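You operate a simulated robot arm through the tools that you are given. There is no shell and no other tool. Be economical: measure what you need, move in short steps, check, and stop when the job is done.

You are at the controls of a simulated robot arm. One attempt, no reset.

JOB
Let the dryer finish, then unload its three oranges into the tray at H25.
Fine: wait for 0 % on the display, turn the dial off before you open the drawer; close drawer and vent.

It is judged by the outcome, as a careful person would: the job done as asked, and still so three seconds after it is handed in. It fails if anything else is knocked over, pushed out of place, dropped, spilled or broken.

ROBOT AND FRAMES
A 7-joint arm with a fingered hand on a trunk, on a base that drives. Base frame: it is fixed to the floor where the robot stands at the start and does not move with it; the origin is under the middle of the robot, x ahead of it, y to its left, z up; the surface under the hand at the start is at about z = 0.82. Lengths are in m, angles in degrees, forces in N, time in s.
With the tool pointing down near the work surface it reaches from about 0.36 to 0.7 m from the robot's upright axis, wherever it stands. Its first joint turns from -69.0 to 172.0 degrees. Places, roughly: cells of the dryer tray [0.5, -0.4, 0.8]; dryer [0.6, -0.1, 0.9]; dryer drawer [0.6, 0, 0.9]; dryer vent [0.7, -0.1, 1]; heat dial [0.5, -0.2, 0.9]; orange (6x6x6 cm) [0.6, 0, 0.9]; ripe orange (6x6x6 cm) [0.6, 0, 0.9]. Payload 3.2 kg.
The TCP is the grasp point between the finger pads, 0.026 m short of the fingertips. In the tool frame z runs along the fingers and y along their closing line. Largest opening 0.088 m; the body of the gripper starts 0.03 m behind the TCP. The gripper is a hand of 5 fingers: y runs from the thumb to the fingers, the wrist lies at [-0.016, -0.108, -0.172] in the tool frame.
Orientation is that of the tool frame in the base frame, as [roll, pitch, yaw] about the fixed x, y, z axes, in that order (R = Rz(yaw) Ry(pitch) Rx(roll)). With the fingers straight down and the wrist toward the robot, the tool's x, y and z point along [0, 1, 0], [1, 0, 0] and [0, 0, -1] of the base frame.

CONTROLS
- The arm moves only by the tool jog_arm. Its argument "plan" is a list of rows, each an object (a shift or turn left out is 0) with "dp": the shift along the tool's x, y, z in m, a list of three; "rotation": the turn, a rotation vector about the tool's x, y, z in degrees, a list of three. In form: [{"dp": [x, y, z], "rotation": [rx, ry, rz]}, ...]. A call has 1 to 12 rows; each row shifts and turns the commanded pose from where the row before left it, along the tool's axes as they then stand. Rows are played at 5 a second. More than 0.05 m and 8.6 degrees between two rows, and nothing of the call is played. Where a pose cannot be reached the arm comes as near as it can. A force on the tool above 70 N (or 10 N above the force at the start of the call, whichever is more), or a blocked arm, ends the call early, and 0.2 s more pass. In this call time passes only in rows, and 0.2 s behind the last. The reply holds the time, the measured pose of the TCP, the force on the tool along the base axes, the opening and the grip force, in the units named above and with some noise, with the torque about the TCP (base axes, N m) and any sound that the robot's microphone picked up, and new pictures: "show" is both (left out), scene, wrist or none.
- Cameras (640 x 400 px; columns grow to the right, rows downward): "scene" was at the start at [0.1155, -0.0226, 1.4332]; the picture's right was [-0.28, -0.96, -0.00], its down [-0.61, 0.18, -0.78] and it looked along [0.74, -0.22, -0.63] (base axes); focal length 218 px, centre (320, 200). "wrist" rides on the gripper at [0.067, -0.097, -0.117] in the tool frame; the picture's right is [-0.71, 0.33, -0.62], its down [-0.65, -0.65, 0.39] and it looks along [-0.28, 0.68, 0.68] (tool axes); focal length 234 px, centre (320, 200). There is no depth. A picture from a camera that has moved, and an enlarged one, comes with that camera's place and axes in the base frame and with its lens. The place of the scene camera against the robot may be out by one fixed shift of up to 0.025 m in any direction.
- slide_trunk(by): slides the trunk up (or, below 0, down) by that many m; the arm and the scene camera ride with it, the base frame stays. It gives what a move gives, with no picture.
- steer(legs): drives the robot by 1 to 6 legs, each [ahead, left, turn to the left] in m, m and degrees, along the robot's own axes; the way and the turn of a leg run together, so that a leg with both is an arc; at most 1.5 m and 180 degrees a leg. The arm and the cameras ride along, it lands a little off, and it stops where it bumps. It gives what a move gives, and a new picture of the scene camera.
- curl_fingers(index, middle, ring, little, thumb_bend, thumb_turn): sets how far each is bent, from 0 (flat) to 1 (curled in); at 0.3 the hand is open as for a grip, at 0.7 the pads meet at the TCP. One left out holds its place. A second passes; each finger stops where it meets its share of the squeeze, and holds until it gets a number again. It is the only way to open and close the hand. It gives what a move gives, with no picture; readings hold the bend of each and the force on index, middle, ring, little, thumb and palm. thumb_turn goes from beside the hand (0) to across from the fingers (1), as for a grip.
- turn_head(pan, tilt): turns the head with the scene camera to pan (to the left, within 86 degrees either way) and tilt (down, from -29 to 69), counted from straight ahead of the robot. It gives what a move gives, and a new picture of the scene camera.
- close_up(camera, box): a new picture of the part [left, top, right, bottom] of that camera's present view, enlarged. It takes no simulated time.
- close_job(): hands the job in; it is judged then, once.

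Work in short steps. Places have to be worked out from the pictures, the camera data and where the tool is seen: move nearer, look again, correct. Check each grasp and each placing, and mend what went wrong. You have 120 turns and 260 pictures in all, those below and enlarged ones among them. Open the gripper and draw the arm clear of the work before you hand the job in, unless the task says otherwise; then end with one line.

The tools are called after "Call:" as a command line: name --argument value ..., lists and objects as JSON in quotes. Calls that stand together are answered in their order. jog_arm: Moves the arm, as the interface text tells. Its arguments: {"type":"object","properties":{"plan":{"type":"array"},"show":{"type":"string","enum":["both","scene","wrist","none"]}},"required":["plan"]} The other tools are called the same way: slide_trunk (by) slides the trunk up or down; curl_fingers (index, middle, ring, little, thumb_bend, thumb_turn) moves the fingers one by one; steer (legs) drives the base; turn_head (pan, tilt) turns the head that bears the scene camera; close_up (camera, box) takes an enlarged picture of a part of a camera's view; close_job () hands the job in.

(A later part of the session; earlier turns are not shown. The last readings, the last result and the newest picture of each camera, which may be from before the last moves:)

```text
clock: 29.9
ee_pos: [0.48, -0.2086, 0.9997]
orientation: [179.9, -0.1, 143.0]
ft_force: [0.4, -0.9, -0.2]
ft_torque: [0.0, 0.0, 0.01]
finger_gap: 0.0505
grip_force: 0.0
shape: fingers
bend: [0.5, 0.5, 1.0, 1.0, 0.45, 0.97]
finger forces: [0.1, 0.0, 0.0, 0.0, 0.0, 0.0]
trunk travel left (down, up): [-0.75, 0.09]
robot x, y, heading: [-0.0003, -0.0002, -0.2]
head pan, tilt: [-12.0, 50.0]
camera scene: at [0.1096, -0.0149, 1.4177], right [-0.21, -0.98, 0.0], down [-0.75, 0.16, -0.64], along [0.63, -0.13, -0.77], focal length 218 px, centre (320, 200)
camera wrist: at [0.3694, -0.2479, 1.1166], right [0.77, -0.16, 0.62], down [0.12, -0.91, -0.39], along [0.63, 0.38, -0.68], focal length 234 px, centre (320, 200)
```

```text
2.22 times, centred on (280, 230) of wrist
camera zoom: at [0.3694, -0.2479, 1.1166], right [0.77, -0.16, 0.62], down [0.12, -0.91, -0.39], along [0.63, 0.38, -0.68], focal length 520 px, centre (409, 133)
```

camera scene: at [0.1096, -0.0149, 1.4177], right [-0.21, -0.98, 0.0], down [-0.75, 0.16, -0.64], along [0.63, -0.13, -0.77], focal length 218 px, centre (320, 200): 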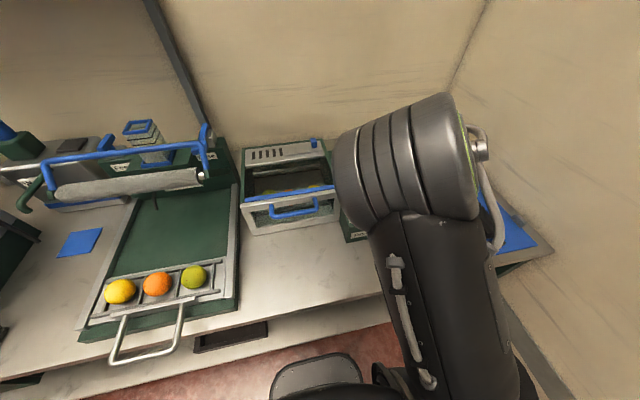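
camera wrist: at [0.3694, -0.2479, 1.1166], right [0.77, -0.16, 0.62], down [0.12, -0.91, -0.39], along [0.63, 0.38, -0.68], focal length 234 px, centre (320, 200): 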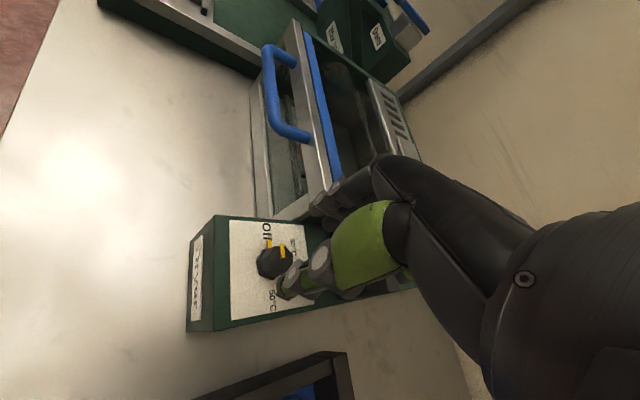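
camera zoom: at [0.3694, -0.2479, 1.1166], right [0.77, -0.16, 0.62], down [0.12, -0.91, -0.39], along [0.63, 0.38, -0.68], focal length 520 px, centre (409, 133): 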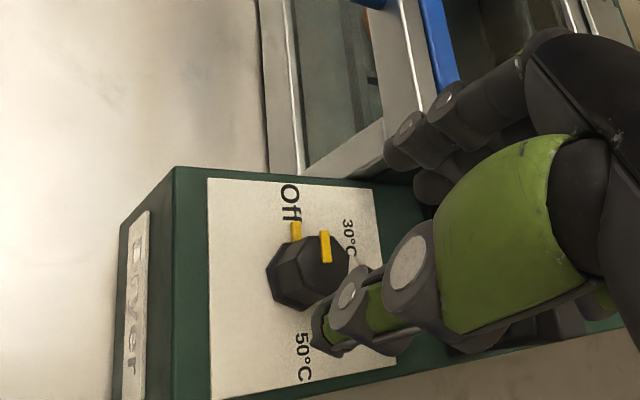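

The pointer is at Off and the bar stays dark. Now I raise the hand, turn to yaw 90 and move left to look at the drawer and its handle.

Call:
jog_arm --plan '[{"dp": [0, 0, -0.045]}, {"dp": [0, 0, -0.045]}, {"dp": [0, 0, -0.045]}, {"dp": [0, 0, -0.045], "rotation": [0, 0, 8]}, {"rotation": [0, 0, 8]}, {"rotation": [0, 0, 8]}, {"rotation": [0, 0, 8]}, {"rotation": [0, 0, 8]}, {"rotation": [0, 0, 8]}, {"rotation": [0, 0, 5]}, {"dp": [0.045, -0.01, 0]}, {"dp": [0.045, -0.01, 0]}]' --show "none"

Call:
curl_fingers --index 0.3 --middle 0.3 --thumb_bend 0.3

Call:
jog_arm --plan '[{"dp": [0.04, -0.02, 0]}, {"dp": [0.04, -0.02, 0]}, {}]'

```text
clock: 32.5
ee_pos: [0.5304, -0.1538, 1.1791]
orientation: [-179.9, -0.1, 89.9]
ft_force: [0.6, 0.6, 0.8]
ft_torque: [-0.01, 0.02, 0.02]
finger_gap: 0.0509
grip_force: 0.1
shape: fingers
bend: [0.5, 0.5, 1.0, 1.0, 0.45, 0.97]
finger forces: [0.1, 0.1, 0.0, 0.0, 0.1, 0.1]
out of reach, approached as far as the arm can: row 9, 10, 11, 12
trunk travel left (down, up): [-0.75, 0.09]
robot x, y, heading: [0.0003, 0.0013, -0.1]
head pan, tilt: [-12.0, 50.0]
```

```text
clock: 33.5
ee_pos: [0.5295, -0.1547, 1.1788]
orientation: [-179.9, -0.1, 90.1]
ft_force: [0.2, -0.1, -0.1]
ft_torque: [0.01, -0.02, 0.0]
finger_gap: 0.0872
grip_force: 0.0
shape: fingers
bend: [0.3, 0.3, 1.0, 1.0, 0.3, 0.97]
finger forces: [0.0, 0.0, 0.1, 0.0, 0.1, 0.0]
trunk travel left (down, up): [-0.75, 0.09]
robot x, y, heading: [0.0009, -0.0006, 0.0]
head pan, tilt: [-12.0, 50.0]
```

```text
clock: 34.3
ee_pos: [0.5473, -0.0891, 1.1824]
orientation: [-179.9, -0.3, 90.0]
ft_force: [0.1, -0.1, -0.3]
ft_torque: [0.0, -0.01, -0.01]
finger_gap: 0.0875
grip_force: 0.0
shape: fingers
bend: [0.3, 0.3, 1.0, 1.0, 0.3, 0.97]
finger forces: [0.0, 0.1, 0.0, 0.1, 0.1, 0.1]
out of reach, approached as far as the arm can: row 1, 2
trunk travel left (down, up): [-0.75, 0.09]
robot x, y, heading: [0.0008, 0.0007, -0.0]
head pan, tilt: [-12.0, 50.0]
camera scene: at [0.1087, -0.0151, 1.4178], right [-0.21, -0.98, 0.0], down [-0.75, 0.16, -0.64], along [0.63, -0.13, -0.77], focal length 218 px, centre (320, 200)
camera wrist: at [0.4503, -0.0246, 1.3003], right [0.33, -0.71, 0.62], down [-0.66, -0.65, -0.39], along [0.68, -0.28, -0.68], focal length 234 px, centre (320, 200)
```

scene: 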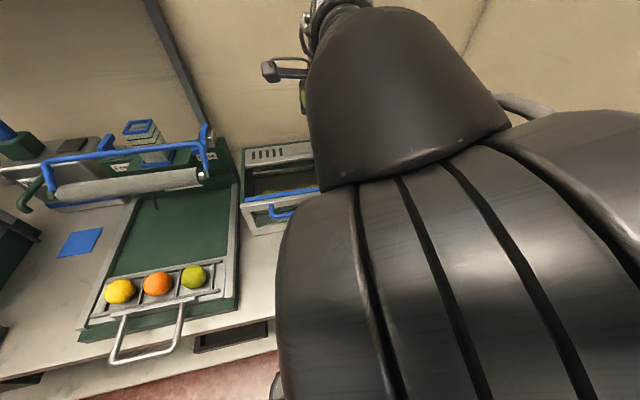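
wrist: 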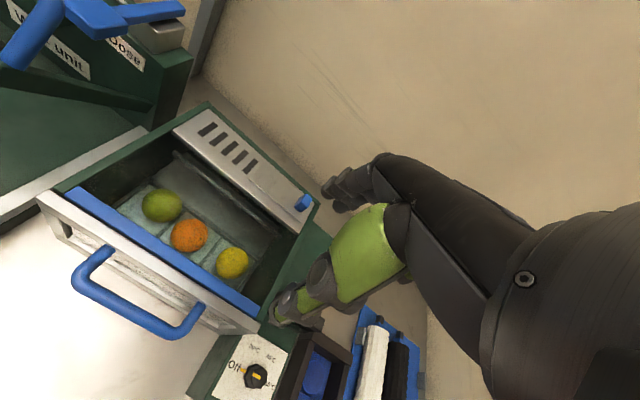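

The arm is cramped this close in. Triangulation gives the handle bar at about [0.475, -0.027, 0.963] with a gap of ~5 cm to the drawer front, so I back the base 0.13 m to gain room for pulling.

Call:
steer --legs '[[-0.13, 0, 0]]'

```text
clock: 35.6
ee_pos: [0.4192, -0.09, 1.1823]
orientation: [-179.8, -0.2, 89.9]
ft_force: [-0.1, -1.3, -1.1]
ft_torque: [0.0, 0.01, 0.01]
finger_gap: 0.0877
grip_force: 0.0
shape: fingers
bend: [0.3, 0.3, 1.0, 1.0, 0.3, 0.97]
finger forces: [0.0, 0.0, 0.0, 0.0, 0.1, 0.0]
trunk travel left (down, up): [-0.75, 0.09]
robot x, y, heading: [-0.1273, 0.0026, -0.2]
head pan, tilt: [-12.0, 50.0]
camera scene: at [-0.018, -0.0144, 1.4178], right [-0.21, -0.98, 0.0], down [-0.75, 0.16, -0.64], along [0.63, -0.14, -0.77], focal length 218 px, centre (320, 200)
```

scene: 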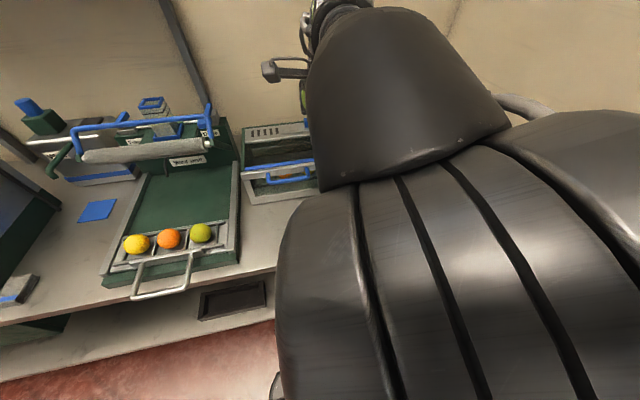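

I extend the arm over the handle: target [0.475, -0.027, 1.08], yaw 90.

Call:
jog_arm --plan '[{"dp": [0.013, 0.011, 0.02]}, {"dp": [0.013, 0.011, 0.02]}, {"dp": [0.013, 0.011, 0.02]}, {"dp": [0.012, 0.011, 0.02]}, {"dp": [0.012, 0.011, 0.02]}, {}]'

```text
clock: 37.0
ee_pos: [0.4761, -0.0583, 1.0916]
orientation: [179.0, -2.4, 89.5]
ft_force: [-0.2, -0.5, 0.0]
ft_torque: [0.01, 0.0, 0.02]
finger_gap: 0.0875
grip_force: 0.0
shape: fingers
bend: [0.3, 0.3, 1.0, 1.0, 0.3, 0.97]
finger forces: [0.0, 0.1, 0.0, 0.0, 0.0, 0.0]
out of reach, approached as far as the arm can: row 3, 4, 5
trunk travel left (down, up): [-0.75, 0.09]
robot x, y, heading: [-0.1262, -0.0024, -0.3]
head pan, tilt: [-12.0, 50.0]
camera scene: at [-0.0191, -0.0143, 1.4179], right [-0.21, -0.98, 0.0], down [-0.75, 0.16, -0.64], along [0.63, -0.14, -0.77], focal length 218 px, centre (320, 200)
camera wrist: at [0.3783, 0.0035, 1.2099], right [0.31, -0.74, 0.6], down [-0.65, -0.63, -0.43], along [0.69, -0.26, -0.68], focal length 234 px, centre (320, 200)
```

scene: 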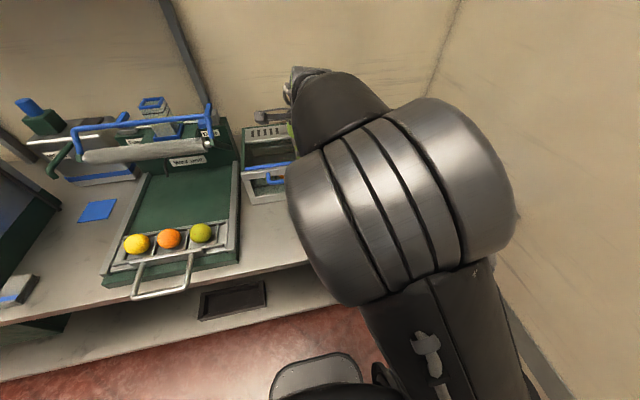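
wrist: 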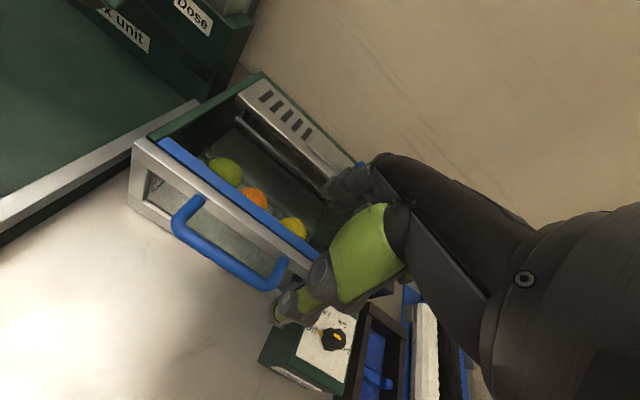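

The arm stops 3 cm short to the left. I drive the base 0.13 m to the left (parallel to the bench) so the handle lies in the arm's easy region; the hand is high enough to clear everything (z ≈ 1.09, dryer top ≈ 1.0)... I first raise it a bit.

Call:
jog_arm --plan '[{"dp": [-0.02, 0, -0.04]}, {"dp": [-0.02, 0, -0.04]}, {"dp": [-0.02, 0, 0]}, {}]' --show "none"

Call:
steer --legs '[[0, 0.13, 0]]'

```text
clock: 38.0
ee_pos: [0.4708, -0.1195, 1.1657]
orientation: [179.5, -1.5, 89.5]
ft_force: [0.0, -0.5, -0.3]
ft_torque: [0.0, 0.02, 0.01]
finger_gap: 0.0875
grip_force: 0.2
shape: fingers
bend: [0.3, 0.3, 1.0, 1.0, 0.3, 0.97]
finger forces: [0.0, 0.0, 0.1, 0.0, 0.0, 0.0]
trunk travel left (down, up): [-0.75, 0.09]
robot x, y, heading: [-0.1272, 0.0004, -0.1]
head pan, tilt: [-12.0, 50.0]
```

```text
clock: 39.3
ee_pos: [0.4719, 0.0094, 1.1617]
orientation: [179.9, -1.5, 89.1]
ft_force: [-0.4, 0.2, -0.4]
ft_torque: [0.02, 0.0, -0.02]
finger_gap: 0.0876
grip_force: 0.0
shape: fingers
bend: [0.3, 0.3, 1.0, 1.0, 0.3, 0.97]
finger forces: [0.0, 0.0, 0.1, 0.0, 0.0, 0.1]
trunk travel left (down, up): [-0.75, 0.09]
robot x, y, heading: [-0.1277, 0.1283, -0.0]
head pan, tilt: [-12.0, 50.0]
camera scene: at [-0.018, 0.1171, 1.4178], right [-0.21, -0.98, 0.0], down [-0.75, 0.16, -0.64], along [0.63, -0.14, -0.77], focal length 218 px, centre (320, 200)
```

scene: 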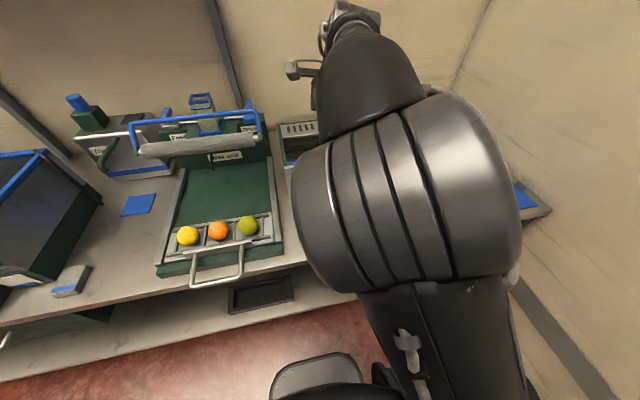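

Now I preclose to about 5–6 cm and hover over the handle at z 1.05, then look.

Call:
curl_fingers --index 0.47 --middle 0.47 --thumb_bend 0.45

Call:
jog_arm --plan '[{"dp": [-0.009, 0.001, 0.028]}, {"dp": [-0.009, 0.001, 0.028]}, {"dp": [-0.009, 0.001, 0.028]}, {"dp": [-0.009, 0.001, 0.028]}, {}]'

Call:
close_up --camera "wrist" --box '[120, 110, 420, 330]'

```text
clock: 40.3
ee_pos: [0.4722, 0.0084, 1.1608]
orientation: [179.8, -1.8, 89.0]
ft_force: [0.0, -0.9, -0.2]
ft_torque: [0.03, -0.01, 0.02]
finger_gap: 0.0551
grip_force: 0.1
shape: fingers
bend: [0.47, 0.47, 1.0, 1.0, 0.45, 0.97]
finger forces: [0.1, 0.1, 0.0, 0.1, 0.0, 0.0]
trunk travel left (down, up): [-0.75, 0.09]
robot x, y, heading: [-0.1244, 0.1361, 0.2]
head pan, tilt: [-12.0, 50.0]
```

```text
clock: 41.5
ee_pos: [0.475, -0.0361, 1.0543]
orientation: [179.3, -3.8, 87.8]
ft_force: [-0.8, 0.8, -0.3]
ft_torque: [-0.01, 0.05, 0.01]
finger_gap: 0.0548
grip_force: 0.1
shape: fingers
bend: [0.47, 0.47, 1.0, 1.0, 0.45, 0.97]
finger forces: [0.0, 0.1, 0.1, 0.0, 0.0, 0.1]
trunk travel left (down, up): [-0.75, 0.09]
robot x, y, heading: [-0.1287, 0.1318, -0.5]
head pan, tilt: [-12.0, 50.0]
camera scene: at [-0.0187, 0.1179, 1.4179], right [-0.21, -0.98, 0.0], down [-0.75, 0.16, -0.64], along [0.63, -0.14, -0.77], focal length 218 px, centre (320, 200)
camera wrist: at [0.3786, 0.0255, 1.1742], right [0.29, -0.76, 0.58], down [-0.67, -0.6, -0.44], along [0.68, -0.26, -0.69], focal length 234 px, centre (320, 200)
```

scene: 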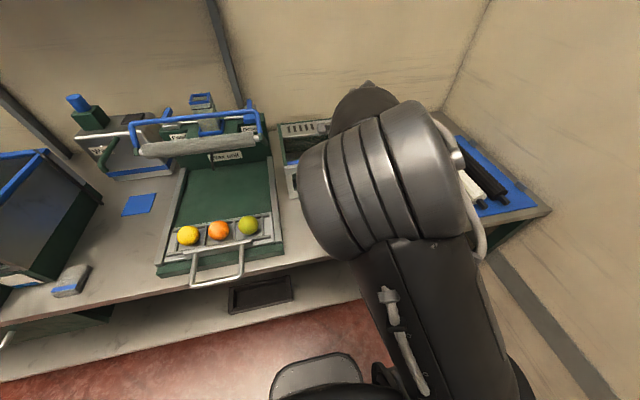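
wrist: 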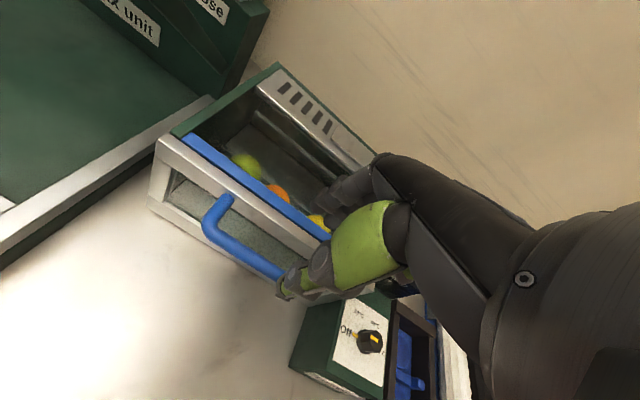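

```text
1.82 times, centred on (270, 220) of wrist
camera zoom: at [0.3786, 0.0255, 1.1742], right [0.29, -0.76, 0.58], down [-0.67, -0.6, -0.44], along [0.68, -0.26, -0.69], focal length 426 px, centre (411, 164)
```

zoom: 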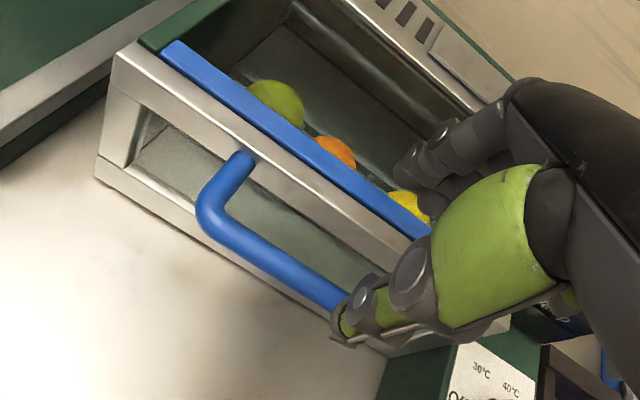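

The bar is at x ≈ 0.473, right between thumb and fingers if I sit 6 mm nearer. I descend slowly, watching for contact on the drawer front.

Call:
jog_arm --plan '[{"dp": [0.002, -0.008, 0.02]}, {"dp": [0, 0, 0.02]}, {"dp": [0, 0, 0.02]}, {}]'

Call:
close_up --camera "wrist" --box '[180, 110, 420, 330]'

```text
clock: 42.5
ee_pos: [0.4667, -0.0313, 0.9935]
orientation: [179.6, -3.8, 87.4]
ft_force: [0.4, 0.2, 1.3]
ft_torque: [0.0, -0.01, 0.03]
finger_gap: 0.0546
grip_force: 0.0
shape: fingers
bend: [0.47, 0.47, 1.0, 1.0, 0.45, 0.97]
finger forces: [0.1, 0.0, 0.0, 0.0, 0.1, 0.0]
trunk travel left (down, up): [-0.75, 0.09]
robot x, y, heading: [-0.1269, 0.1308, -0.3]
head pan, tilt: [-12.0, 50.0]
camera scene: at [-0.0185, 0.1176, 1.4179], right [-0.21, -0.98, 0.0], down [-0.75, 0.16, -0.64], along [0.63, -0.14, -0.77], focal length 218 px, centre (320, 200)
camera wrist: at [0.3723, 0.0305, 1.1127], right [0.29, -0.76, 0.58], down [-0.68, -0.59, -0.44], along [0.67, -0.26, -0.69], focal length 234 px, centre (320, 200)
```

scene: 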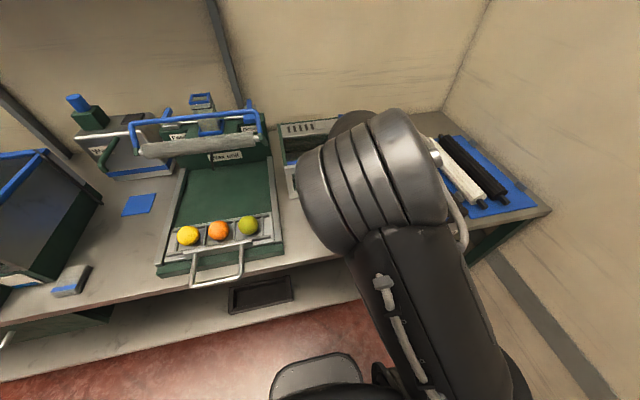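
wrist: 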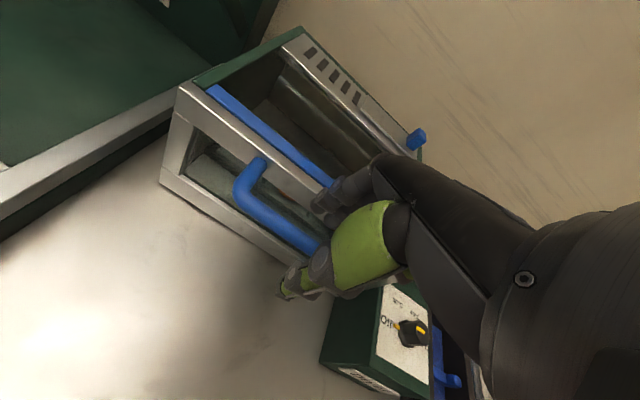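

```text
1.82 times, centred on (300, 220) of wrist
camera zoom: at [0.3723, 0.0305, 1.1127], right [0.29, -0.76, 0.58], down [-0.68, -0.59, -0.44], along [0.67, -0.26, -0.69], focal length 426 px, centre (356, 164)
```

zoom: 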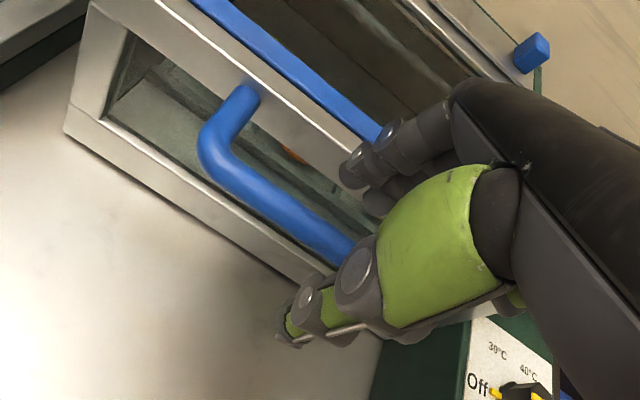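

The bar sits between thumb and fingers. I shift 7 mm nearer the robot so the fingertips keep off the drawer front, and lower another 3 cm.

Call:
jog_arm --plan '[{"dp": [0, -0.007, 0.0]}, {"dp": [0, 0, 0.012]}, {"dp": [0, 0, 0.012]}, {"dp": [0, 0, 0.006]}, {}]'

Call:
close_up --camera "wrist" --box '[180, 110, 420, 330]'

```text
clock: 43.7
ee_pos: [0.4612, -0.0272, 0.9588]
orientation: [179.9, -3.6, 87.6]
ft_force: [0.8, -0.2, -0.4]
ft_torque: [-0.03, 0.01, 0.0]
finger_gap: 0.0547
grip_force: 0.0
shape: fingers
bend: [0.47, 0.47, 1.0, 1.0, 0.45, 0.97]
finger forces: [0.1, 0.0, 0.0, 0.0, 0.0, 0.0]
trunk travel left (down, up): [-0.75, 0.09]
robot x, y, heading: [-0.1267, 0.1326, -0.3]
head pan, tilt: [-12.0, 50.0]
camera scene: at [-0.0183, 0.1175, 1.4179], right [-0.21, -0.98, 0.0], down [-0.75, 0.16, -0.64], along [0.63, -0.14, -0.77], focal length 218 px, centre (320, 200)
camera wrist: at [0.3668, 0.0346, 1.0798], right [0.3, -0.76, 0.58], down [-0.68, -0.59, -0.43], along [0.67, -0.27, -0.69], focal length 234 px, centre (320, 200)
```

scene: 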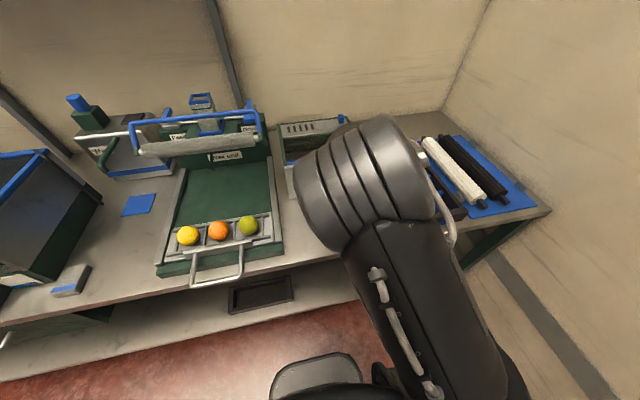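
wrist: 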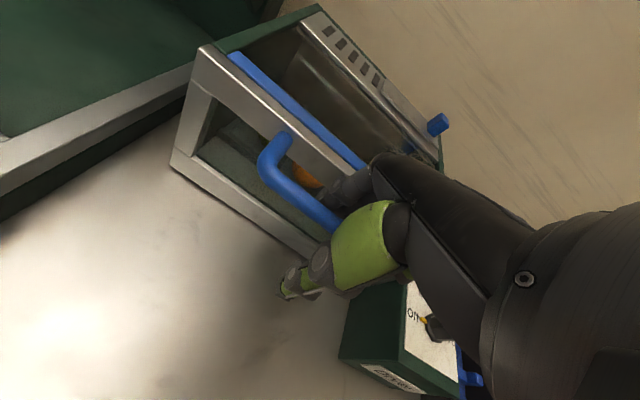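

```text
1.82 times, centred on (300, 220) of wrist
camera zoom: at [0.3668, 0.0346, 1.0798], right [0.3, -0.76, 0.58], down [-0.68, -0.59, -0.43], along [0.67, -0.27, -0.69], focal length 426 px, centre (356, 164)
```

zoom: 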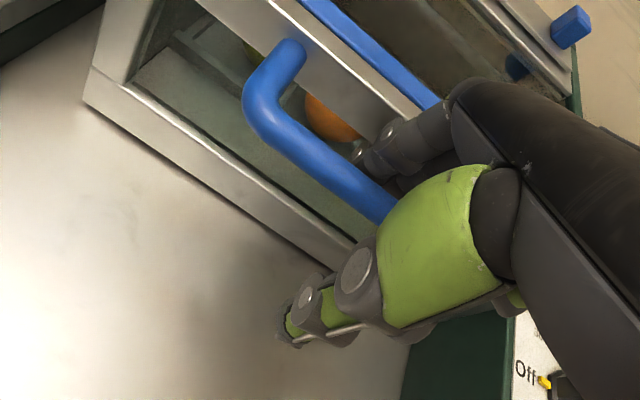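

Fingers are behind the bar, thumb in front. I close on the handle.

Call:
curl_fingers --index 0.75 --middle 0.75 --thumb_bend 0.7

Call:
close_up --camera "wrist" --box '[180, 110, 420, 330]'

```text
clock: 44.7
ee_pos: [0.4601, -0.0275, 0.9563]
orientation: [-179.8, -3.4, 87.4]
ft_force: [1.1, 2.9, -4.2]
ft_torque: [0.03, -0.03, 0.01]
finger_gap: 0.0053
grip_force: 6.1
shape: fingers
bend: [0.75, 0.75, 1.0, 1.0, 0.66, 0.97]
finger forces: [5.5, 1.8, 0.1, 0.0, 5.0, 0.0]
trunk travel left (down, up): [-0.75, 0.09]
robot x, y, heading: [-0.1277, 0.1335, -0.0]
head pan, tilt: [-12.0, 50.0]
```

```text
1.82 times, centred on (300, 220) of wrist
camera zoom: at [0.3675, 0.0346, 1.0768], right [0.3, -0.76, 0.58], down [-0.68, -0.6, -0.42], along [0.67, -0.27, -0.7], focal length 426 px, centre (356, 164)
```

zoom: 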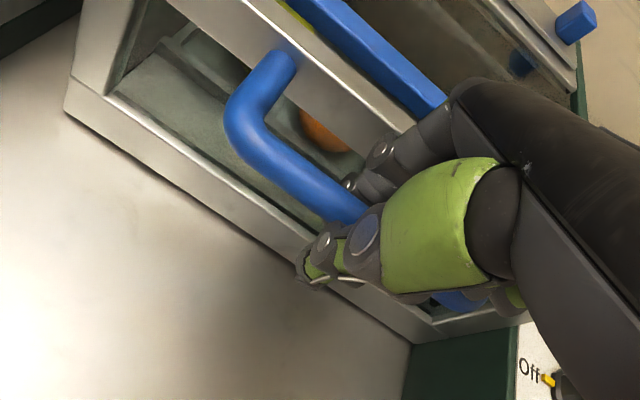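

Fingers are hooked round the bar. I pull straight back 5 cm in small rows.

Call:
jog_arm --plan '[{"dp": [0, -0.01, 0]}, {"dp": [0, -0.01, 0]}, {"dp": [0, -0.01, 0]}, {"dp": [0, -0.01, 0]}, {"dp": [0, -0.01, 0]}, {}]' --show "wrist"

```text
clock: 46.1
ee_pos: [0.4101, -0.0294, 0.9574]
orientation: [-179.6, -3.7, 87.3]
ft_force: [-1.3, -7.9, -13.3]
ft_torque: [-0.04, -0.01, 0.01]
finger_gap: 0.006
grip_force: 7.3
shape: fingers
bend: [0.74, 0.74, 1.0, 1.0, 0.66, 0.98]
finger forces: [5.9, 3.7, 0.0, 0.0, 4.8, 0.0]
trunk travel left (down, up): [-0.75, 0.09]
robot x, y, heading: [-0.128, 0.1304, -0.0]
head pan, tilt: [-12.0, 50.0]
camera wrist: at [0.3173, 0.0331, 1.0782], right [0.3, -0.76, 0.58], down [-0.68, -0.59, -0.43], along [0.66, -0.27, -0.7], focal length 234 px, centre (320, 200)
```

wrist: 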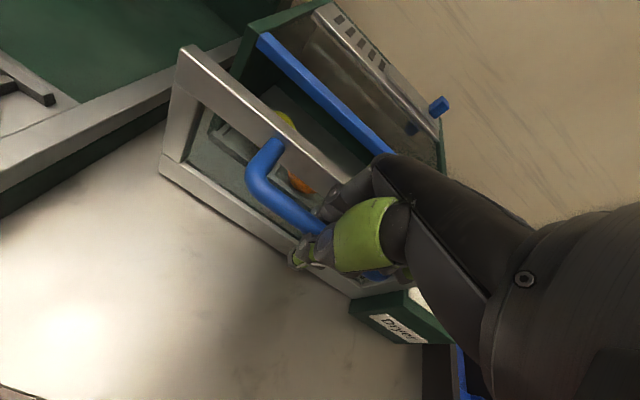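

The drawer slides out with the fruit. I keep pulling in small rows, checking force.

Call:
jog_arm --plan '[{"dp": [0, -0.01, 0.002]}, {"dp": [0, -0.01, 0]}, {"dp": [0, -0.01, 0]}, {"dp": [0, -0.01, 0]}, {"dp": [0, -0.01, 0]}, {"dp": [0, -0.01, 0]}, {"dp": [0, -0.01, 0]}, {}]' --show "both"

```text
clock: 47.9
ee_pos: [0.3419, -0.0181, 0.9557]
orientation: [179.9, -2.1, 88.9]
ft_force: [-1.0, -10.2, -5.0]
ft_torque: [-0.03, -0.02, 0.01]
finger_gap: 0.0061
grip_force: 6.8
shape: fingers
bend: [0.75, 0.75, 1.0, 1.0, 0.66, 0.99]
finger forces: [5.2, 2.2, 0.0, 0.0, 5.6, 0.0]
trunk travel left (down, up): [-0.75, 0.09]
robot x, y, heading: [-0.1295, 0.1329, -0.2]
head pan, tilt: [-12.0, 50.0]
camera scene: at [-0.0172, 0.1141, 1.4177], right [-0.21, -0.98, 0.0], down [-0.75, 0.16, -0.64], along [0.63, -0.13, -0.77], focal length 218 px, centre (320, 200)
camera wrist: at [0.2467, 0.0439, 1.0753], right [0.32, -0.74, 0.6], down [-0.67, -0.62, -0.41], along [0.68, -0.27, -0.69], focal length 234 px, centre (320, 200)
```

scene: 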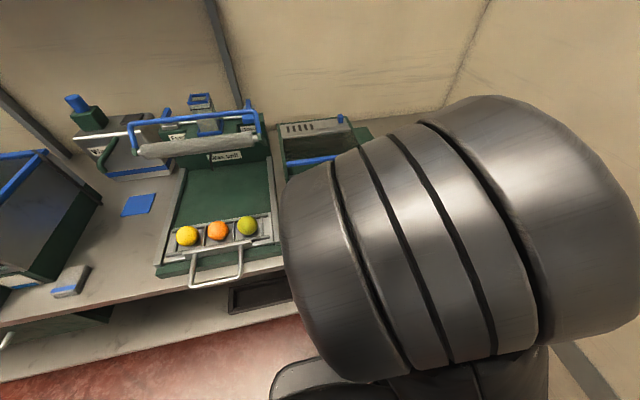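
wrist: 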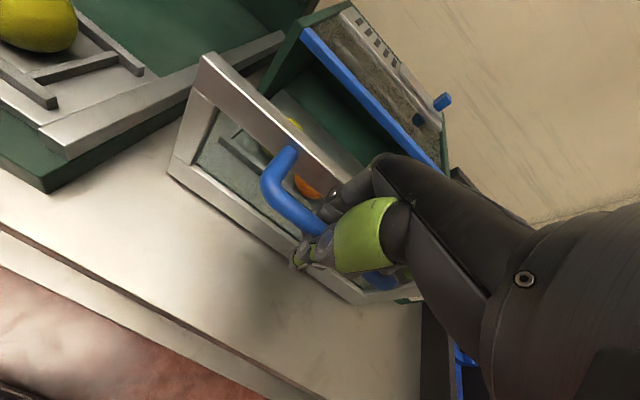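

12 cm out so far. I correct a small sideways pull and draw another 4 cm.

Call:
jog_arm --plan '[{"dp": [-0.006, -0.01, 0]}, {"dp": [-0.004, -0.01, 0]}, {"dp": [0, -0.01, 0]}, {"dp": [0, -0.01, 0]}, {}]' --show "wrist"

```text
clock: 49.1
ee_pos: [0.3021, -0.0234, 0.9551]
orientation: [179.9, -1.5, 89.2]
ft_force: [-0.4, 8.4, -4.0]
ft_torque: [-0.01, -0.01, -0.02]
finger_gap: 0.0057
grip_force: 6.6
shape: fingers
bend: [0.75, 0.75, 1.0, 1.0, 0.66, 0.96]
finger forces: [4.9, 1.9, 0.0, 0.0, 5.4, 0.0]
trunk travel left (down, up): [-0.75, 0.09]
robot x, y, heading: [-0.1229, 0.132, -0.1]
head pan, tilt: [-12.0, 50.0]
camera wrist: at [0.2062, 0.0403, 1.0747], right [0.32, -0.73, 0.61], down [-0.66, -0.63, -0.41], along [0.68, -0.27, -0.68], focal length 234 px, centre (320, 200)
```

wrist: 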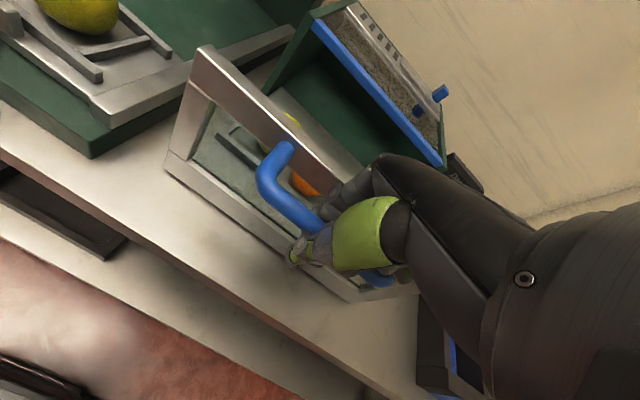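

16 cm out; the fruit should now stand at x ≈ 0.44, clear of the box. I release, lift straight up and look.

Call:
curl_fingers --index 0.47 --middle 0.47 --thumb_bend 0.45

Call:
jog_arm --plan '[{"dp": [0, 0, -0.03]}, {"dp": [0, 0, -0.04]}, {"dp": [0, 0, -0.045]}, {"dp": [0, 0, -0.045]}, {"dp": [0, 0, -0.045]}, {}]'

```text
clock: 50.1
ee_pos: [0.3015, -0.024, 0.956]
orientation: [180.0, -1.6, 89.1]
ft_force: [0.4, 0.2, 0.6]
ft_torque: [-0.04, -0.02, 0.01]
finger_gap: 0.0543
grip_force: 0.0
shape: fingers
bend: [0.47, 0.47, 1.0, 1.0, 0.45, 0.97]
finger forces: [0.1, 0.0, 0.5, 0.1, 0.0, 0.0]
trunk travel left (down, up): [-0.75, 0.09]
robot x, y, heading: [-0.1268, 0.1318, -0.4]
head pan, tilt: [-12.0, 50.0]
```

```text
clock: 51.5
ee_pos: [0.3701, -0.0768, 1.1164]
orientation: [-179.8, -1.5, 89.0]
ft_force: [0.0, 0.0, -1.0]
ft_torque: [0.02, 0.0, 0.03]
finger_gap: 0.054
grip_force: 0.1
shape: fingers
bend: [0.47, 0.47, 1.0, 1.0, 0.45, 0.97]
finger forces: [0.1, 0.0, 0.0, 0.0, 0.1, 0.0]
out of reach, approached as far as the arm can: row 1, 2, 3, 4, 5
trunk travel left (down, up): [-0.75, 0.09]
robot x, y, heading: [-0.1276, 0.1309, -0.3]
head pan, tilt: [-12.0, 50.0]
camera scene: at [-0.0181, 0.1173, 1.4178], right [-0.21, -0.98, 0.0], down [-0.75, 0.16, -0.64], along [0.63, -0.14, -0.77], focal length 218 px, centre (320, 200)
camera wrist: at [0.2738, -0.0133, 1.2353], right [0.32, -0.73, 0.6], down [-0.67, -0.63, -0.41], along [0.67, -0.27, -0.69], focal length 234 px, centre (320, 200)
```

scene: 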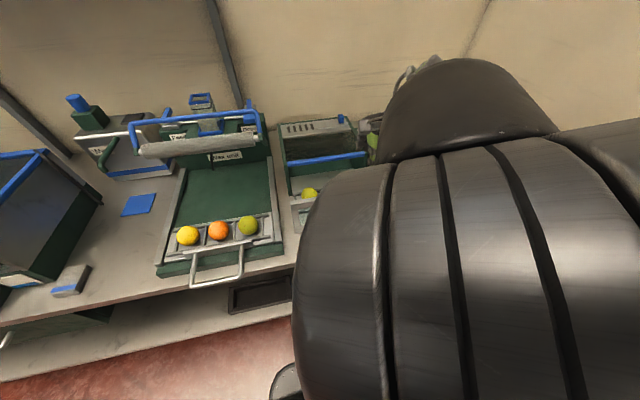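
wrist: 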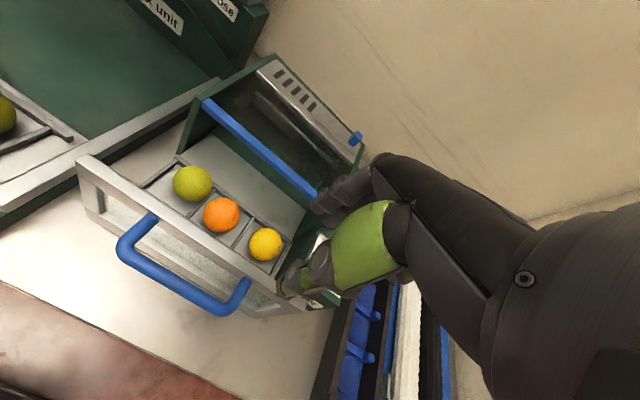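

The drawer is open with all three fruits in reach; from this view: green ≈ [0.46, 0.05], orange ≈ [0.45, -0.01], yellow ≈ [0.45, -0.096]; tray cells (from the first wrist view) ≈ x 0.535/0.451/0.370, y -0.376. I open the hand and move over the yellow one.

Call:
curl_fingers --index 0.3 --middle 0.3 --thumb_bend 0.3

Call:
jog_arm --plan '[{"dp": [-0.007, 0.028, 0]}, {"dp": [-0.006, 0.028, 0]}, {"dp": [-0.006, 0.026, 0]}, {}]'

```text
clock: 52.5
ee_pos: [0.3683, -0.0756, 1.1161]
orientation: [-180.0, -1.6, 89.0]
ft_force: [-0.9, 0.0, 0.5]
ft_torque: [0.02, 0.01, -0.01]
finger_gap: 0.0875
grip_force: 0.2
shape: fingers
bend: [0.3, 0.3, 1.0, 1.0, 0.3, 0.97]
finger forces: [0.0, 0.0, 0.0, 0.0, 0.0, 0.0]
trunk travel left (down, up): [-0.75, 0.09]
robot x, y, heading: [-0.1263, 0.1328, -0.2]
head pan, tilt: [-12.0, 50.0]
```

```text
clock: 53.5
ee_pos: [0.4497, -0.1037, 1.1221]
orientation: [179.3, -2.8, 88.4]
ft_force: [-0.1, 0.2, -0.1]
ft_torque: [0.01, 0.01, -0.02]
finger_gap: 0.0876
grip_force: 0.1
shape: fingers
bend: [0.3, 0.3, 1.0, 1.0, 0.3, 0.97]
finger forces: [0.0, 0.1, 0.0, 0.1, 0.0, 0.0]
trunk travel left (down, up): [-0.75, 0.09]
robot x, y, heading: [-0.129, 0.1311, -0.0]
head pan, tilt: [-12.0, 50.0]
camera scene: at [-0.0188, 0.1176, 1.4179], right [-0.21, -0.98, 0.0], down [-0.75, 0.16, -0.64], along [0.63, -0.14, -0.77], focal length 218 px, centre (320, 200)
camera wrist: at [0.3534, -0.0418, 1.2409], right [0.3, -0.75, 0.59], down [-0.67, -0.61, -0.43], along [0.68, -0.26, -0.68], focal length 234 px, centre (320, 200)
```

scene: 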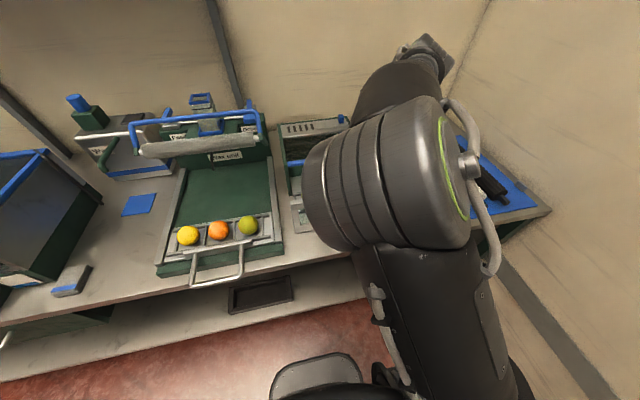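
wrist: 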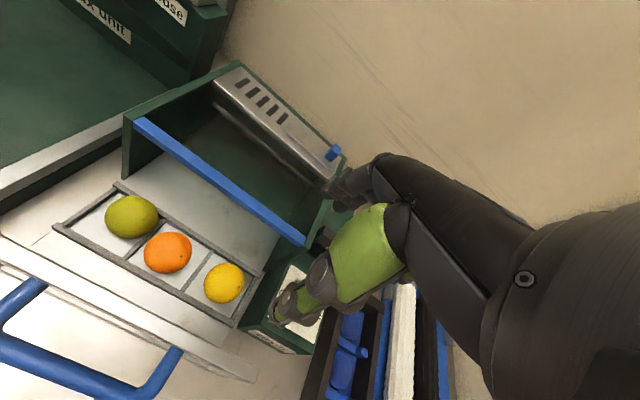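

Triangulating two views: yellow ≈ [0.462, -0.100, 0.870], orange ≈ [0.463, -0.013, 0.865], green ≈ [0.475, 0.053, 0.865]. The drawer front is tall (z ≈ 0.98), so I turn the hand so the wrist lies to the right (yaw ≈ 160).

Call:
jog_arm --plan '[{"rotation": [0, 0, -8]}, {"rotation": [0, 0, -8]}, {"rotation": [0, 0, -8]}, {"rotation": [0, 0, -8]}, {"rotation": [0, 0, -8]}, {"rotation": [0, 0, -8]}, {"rotation": [0, 0, -8]}, {"rotation": [0, 0, -8]}, {"rotation": [0, 0, -8]}, {}]'

Call:
curl_fingers --index 0.36 --middle 0.36 --thumb_bend 0.34

```text
clock: 55.7
ee_pos: [0.4511, -0.0969, 1.1165]
orientation: [178.4, -0.4, 161.1]
ft_force: [0.7, 0.0, -0.9]
ft_torque: [-0.03, 0.0, 0.02]
finger_gap: 0.0876
grip_force: 0.1
shape: fingers
bend: [0.3, 0.3, 1.0, 1.0, 0.3, 0.97]
finger forces: [0.0, 0.0, 0.1, 0.0, 0.1, 0.0]
trunk travel left (down, up): [-0.75, 0.09]
robot x, y, heading: [-0.1286, 0.1307, -0.3]
head pan, tilt: [-12.0, 50.0]
camera scene: at [-0.0186, 0.1181, 1.4179], right [-0.21, -0.98, 0.0], down [-0.75, 0.16, -0.64], along [0.63, -0.14, -0.77], focal length 218 px, centre (320, 200)
camera wrist: at [0.3575, -0.1721, 1.2313], right [0.78, 0.07, 0.63], down [0.4, -0.82, -0.41], along [0.48, 0.57, -0.66], focal length 234 px, centre (320, 200)
```

scene: 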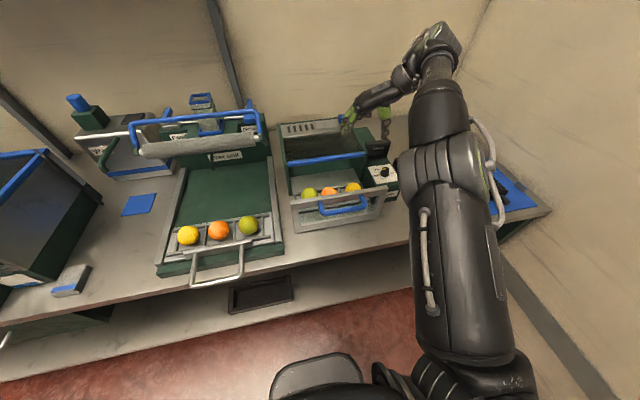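
wrist: 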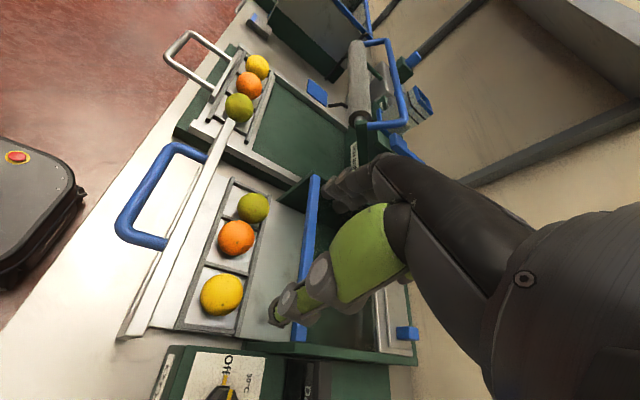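

```text
clock: 56.7
ee_pos: [0.4516, -0.0978, 1.1163]
orientation: [178.6, -0.4, 161.2]
ft_force: [-0.1, 0.4, -0.8]
ft_torque: [-0.02, -0.01, -0.01]
finger_gap: 0.078
grip_force: 0.1
shape: fingers
bend: [0.36, 0.36, 1.0, 1.0, 0.34, 0.97]
finger forces: [0.1, 0.0, 0.0, 0.0, 0.0, 0.1]
trunk travel left (down, up): [-0.75, 0.09]
robot x, y, heading: [-0.1213, 0.1335, -0.0]
head pan, tilt: [-12.0, 50.0]
```

In this pose the arm is relaxed and the view clear; yellow comes out at [0.461, -0.101]. I centre over it and descend to 0.95, then check.

Call:
jog_arm --plan '[{"dp": [-0.01, 0, 0.03]}, {"dp": [0, 0, 0.035]}, {"dp": [0, 0, 0.035]}, {"dp": [0, 0, 0.035]}, {"dp": [0, 0, 0.03]}, {}]'

Call:
close_up --camera "scene" --box '[270, 80, 430, 240]'

```text
clock: 58.1
ee_pos: [0.4625, -0.0989, 0.9496]
orientation: [178.5, -0.4, 161.1]
ft_force: [-0.5, -0.7, -0.3]
ft_torque: [0.02, -0.01, 0.0]
finger_gap: 0.0779
grip_force: 0.0
shape: fingers
bend: [0.36, 0.36, 1.0, 1.0, 0.34, 0.97]
finger forces: [0.1, 0.1, 0.0, 0.1, 0.0, 0.0]
trunk travel left (down, up): [-0.75, 0.09]
robot x, y, heading: [-0.1273, 0.1356, -0.3]
head pan, tilt: [-12.0, 50.0]
camera scene: at [-0.0184, 0.1175, 1.4179], right [-0.21, -0.98, 0.0], down [-0.75, 0.16, -0.64], along [0.63, -0.14, -0.77], focal length 218 px, centre (320, 200)
camera wrist: at [0.3683, -0.1727, 1.0645], right [0.78, 0.07, 0.63], down [0.4, -0.82, -0.41], along [0.49, 0.57, -0.66], focal length 234 px, centre (320, 200)
```

scene: 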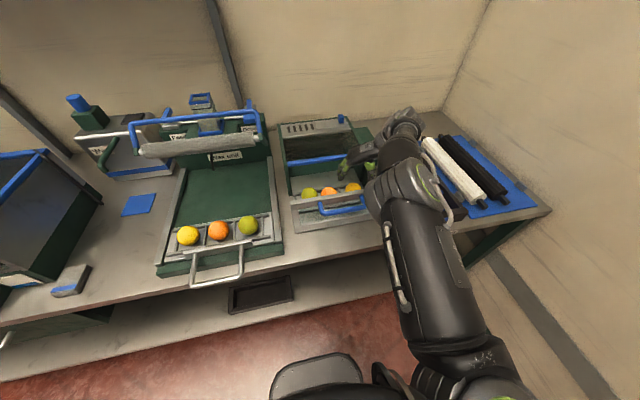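
wrist: 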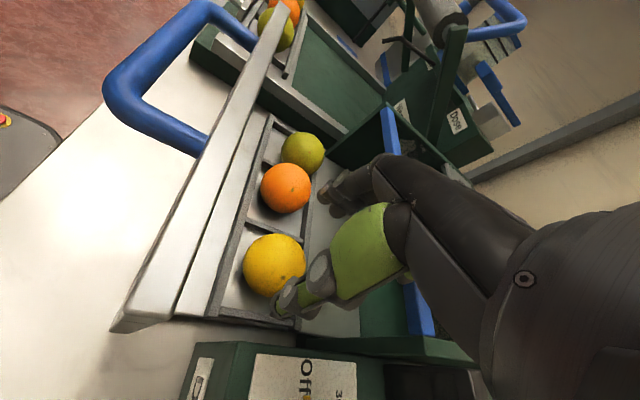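

```text
2.50 times, centred on (350, 160) of scene
camera zoom: at [-0.0184, 0.1175, 1.4179], right [-0.21, -0.98, 0.0], down [-0.75, 0.16, -0.64], along [0.63, -0.14, -0.77], focal length 545 px, centre (245, 300)
```

zoom: 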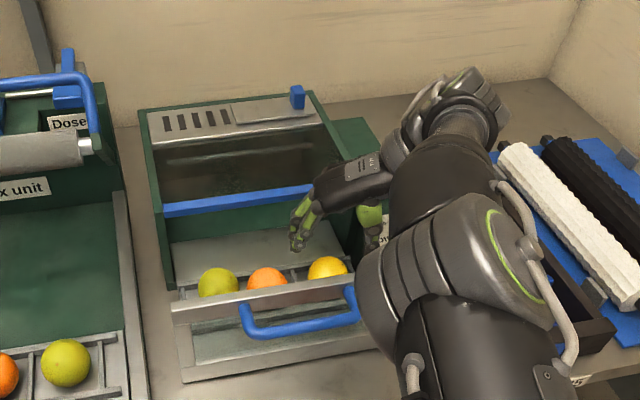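

Lined up within 3 mm. I go down to 0.88 in small rows and check.

Call:
jog_arm --plan '[{"dp": [-0.002, -0.002, 0.025]}, {"dp": [0, 0, 0.02]}, {"dp": [0, 0, 0.015]}, {"dp": [0, 0, 0.01]}, {}]' --show "wrist"

Call:
close_up --camera "wrist" --box '[200, 130, 420, 330]'

```text
clock: 59.3
ee_pos: [0.4605, -0.0948, 0.8842]
orientation: [178.3, -0.2, 161.2]
ft_force: [0.5, 0.7, 16.4]
ft_torque: [-0.74, 0.19, 0.02]
finger_gap: 0.0795
grip_force: 8.3
shape: fingers
bend: [0.36, 0.36, 1.0, 1.0, 0.33, 0.98]
finger forces: [0.2, 0.3, 0.0, 0.0, 16.6, 0.0]
trunk travel left (down, up): [-0.75, 0.09]
robot x, y, heading: [-0.1242, 0.1317, -0.3]
head pan, tilt: [-12.0, 50.0]
camera wrist: at [0.3665, -0.1694, 0.9992], right [0.77, 0.07, 0.63], down [0.41, -0.82, -0.41], along [0.49, 0.57, -0.66], focal length 234 px, centre (320, 200)
```

wrist: 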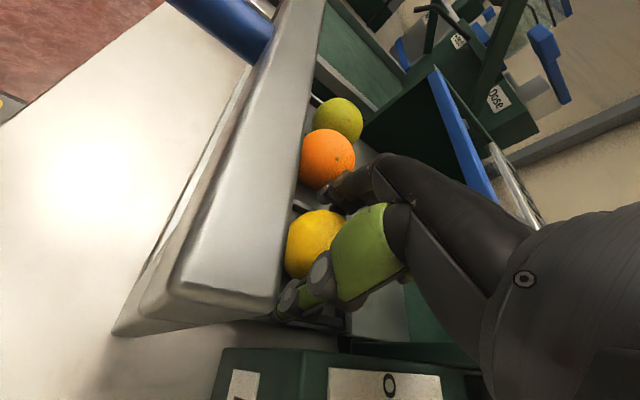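

```text
2.00 times, centred on (310, 230) of wrist
camera zoom: at [0.3665, -0.1694, 0.9992], right [0.77, 0.07, 0.63], down [0.41, -0.82, -0.41], along [0.49, 0.57, -0.66], focal length 468 px, centre (340, 140)
```

zoom: 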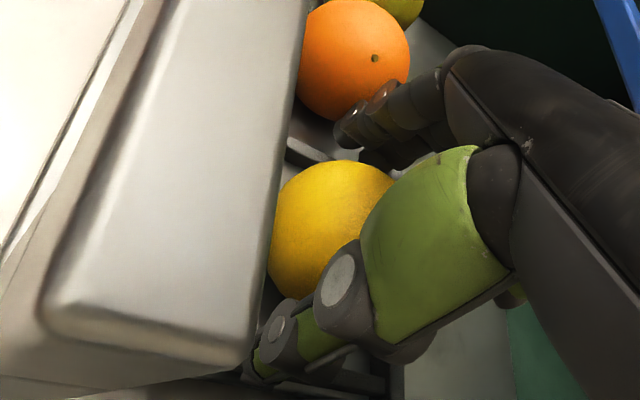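

The thumb tip stands on the tray's side rail (16 N). I lift 9 mm to clear it—the fingertips are then still at the fruit's equator—and close gently.

Call:
jog_arm --plan '[{"dp": [0, -0.003, -0.009]}, {}]' --show "none"

Call:
curl_fingers --index 0.6 --middle 0.6 --thumb_bend 0.6

Call:
close_up --camera "wrist" --box '[200, 130, 420, 330]'

```text
clock: 59.9
ee_pos: [0.4598, -0.1006, 0.8884]
orientation: [178.6, -0.5, 161.0]
ft_force: [-0.4, 0.3, -1.1]
ft_torque: [-0.01, 0.0, -0.02]
finger_gap: 0.0774
grip_force: 0.0
shape: fingers
bend: [0.36, 0.36, 1.0, 1.0, 0.34, 0.97]
finger forces: [0.0, 0.1, 0.1, 0.0, 0.0, 0.0]
trunk travel left (down, up): [-0.75, 0.09]
robot x, y, heading: [-0.1239, 0.1348, -0.3]
head pan, tilt: [-12.0, 50.0]
```

```text
clock: 60.9
ee_pos: [0.4624, -0.1003, 0.8892]
orientation: [178.5, -0.4, 161.2]
ft_force: [0.9, -0.4, 1.6]
ft_torque: [-0.03, 0.0, 0.02]
finger_gap: 0.0513
grip_force: 12.7
shape: fingers
bend: [0.51, 0.53, 1.0, 1.0, 0.49, 0.96]
finger forces: [7.5, 5.0, 0.1, 0.0, 13.5, 0.0]
trunk travel left (down, up): [-0.75, 0.09]
robot x, y, heading: [-0.1262, 0.1318, -0.2]
head pan, tilt: [-12.0, 50.0]
```

```text
2.00 times, centred on (310, 230) of wrist
camera zoom: at [0.3679, -0.1746, 1.0041], right [0.78, 0.07, 0.63], down [0.4, -0.82, -0.41], along [0.49, 0.57, -0.66], focal length 468 px, centre (340, 140)
```

zoom: 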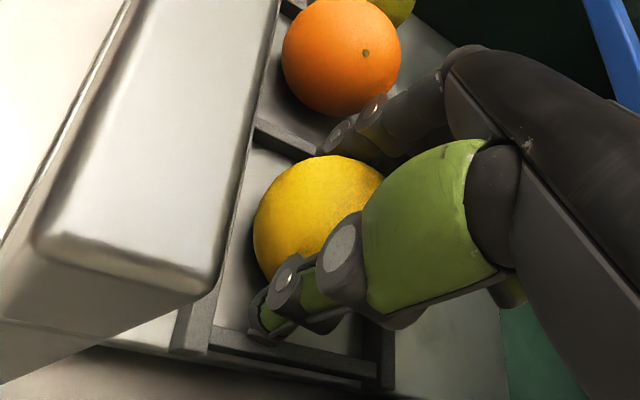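

The grip reads 13 N with balanced fingers. I lift 3 cm and check that the fruit comes along.

Call:
jog_arm --plan '[{"dp": [0, 0, -0.01]}, {"dp": [0, 0, -0.01]}, {"dp": [0, 0, -0.015]}, {}]' --show "wrist"

```text
clock: 61.9
ee_pos: [0.4611, -0.1001, 0.9242]
orientation: [178.4, -0.6, 161.1]
ft_force: [0.6, -1.3, -1.8]
ft_torque: [-0.01, 0.01, 0.02]
finger_gap: 0.0514
grip_force: 13.0
shape: fingers
bend: [0.51, 0.53, 1.0, 1.0, 0.49, 0.96]
finger forces: [7.7, 4.8, 0.0, 0.0, 12.9, 0.0]
trunk travel left (down, up): [-0.75, 0.09]
robot x, y, heading: [-0.1236, 0.1278, -0.3]
head pan, tilt: [-12.0, 50.0]
camera wrist: at [0.3682, -0.1755, 1.0397], right [0.78, 0.07, 0.63], down [0.4, -0.82, -0.41], along [0.49, 0.57, -0.66], focal length 234 px, centre (320, 200)
```

wrist: 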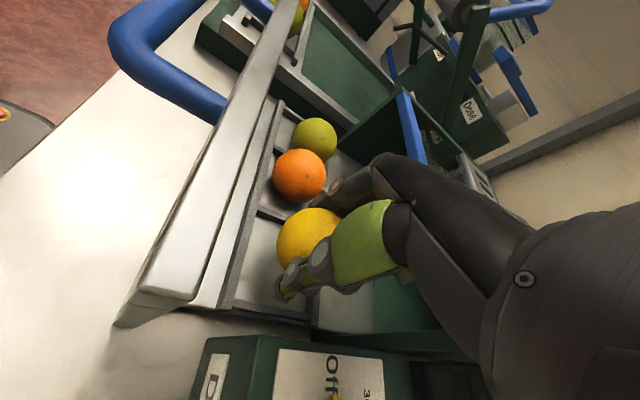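

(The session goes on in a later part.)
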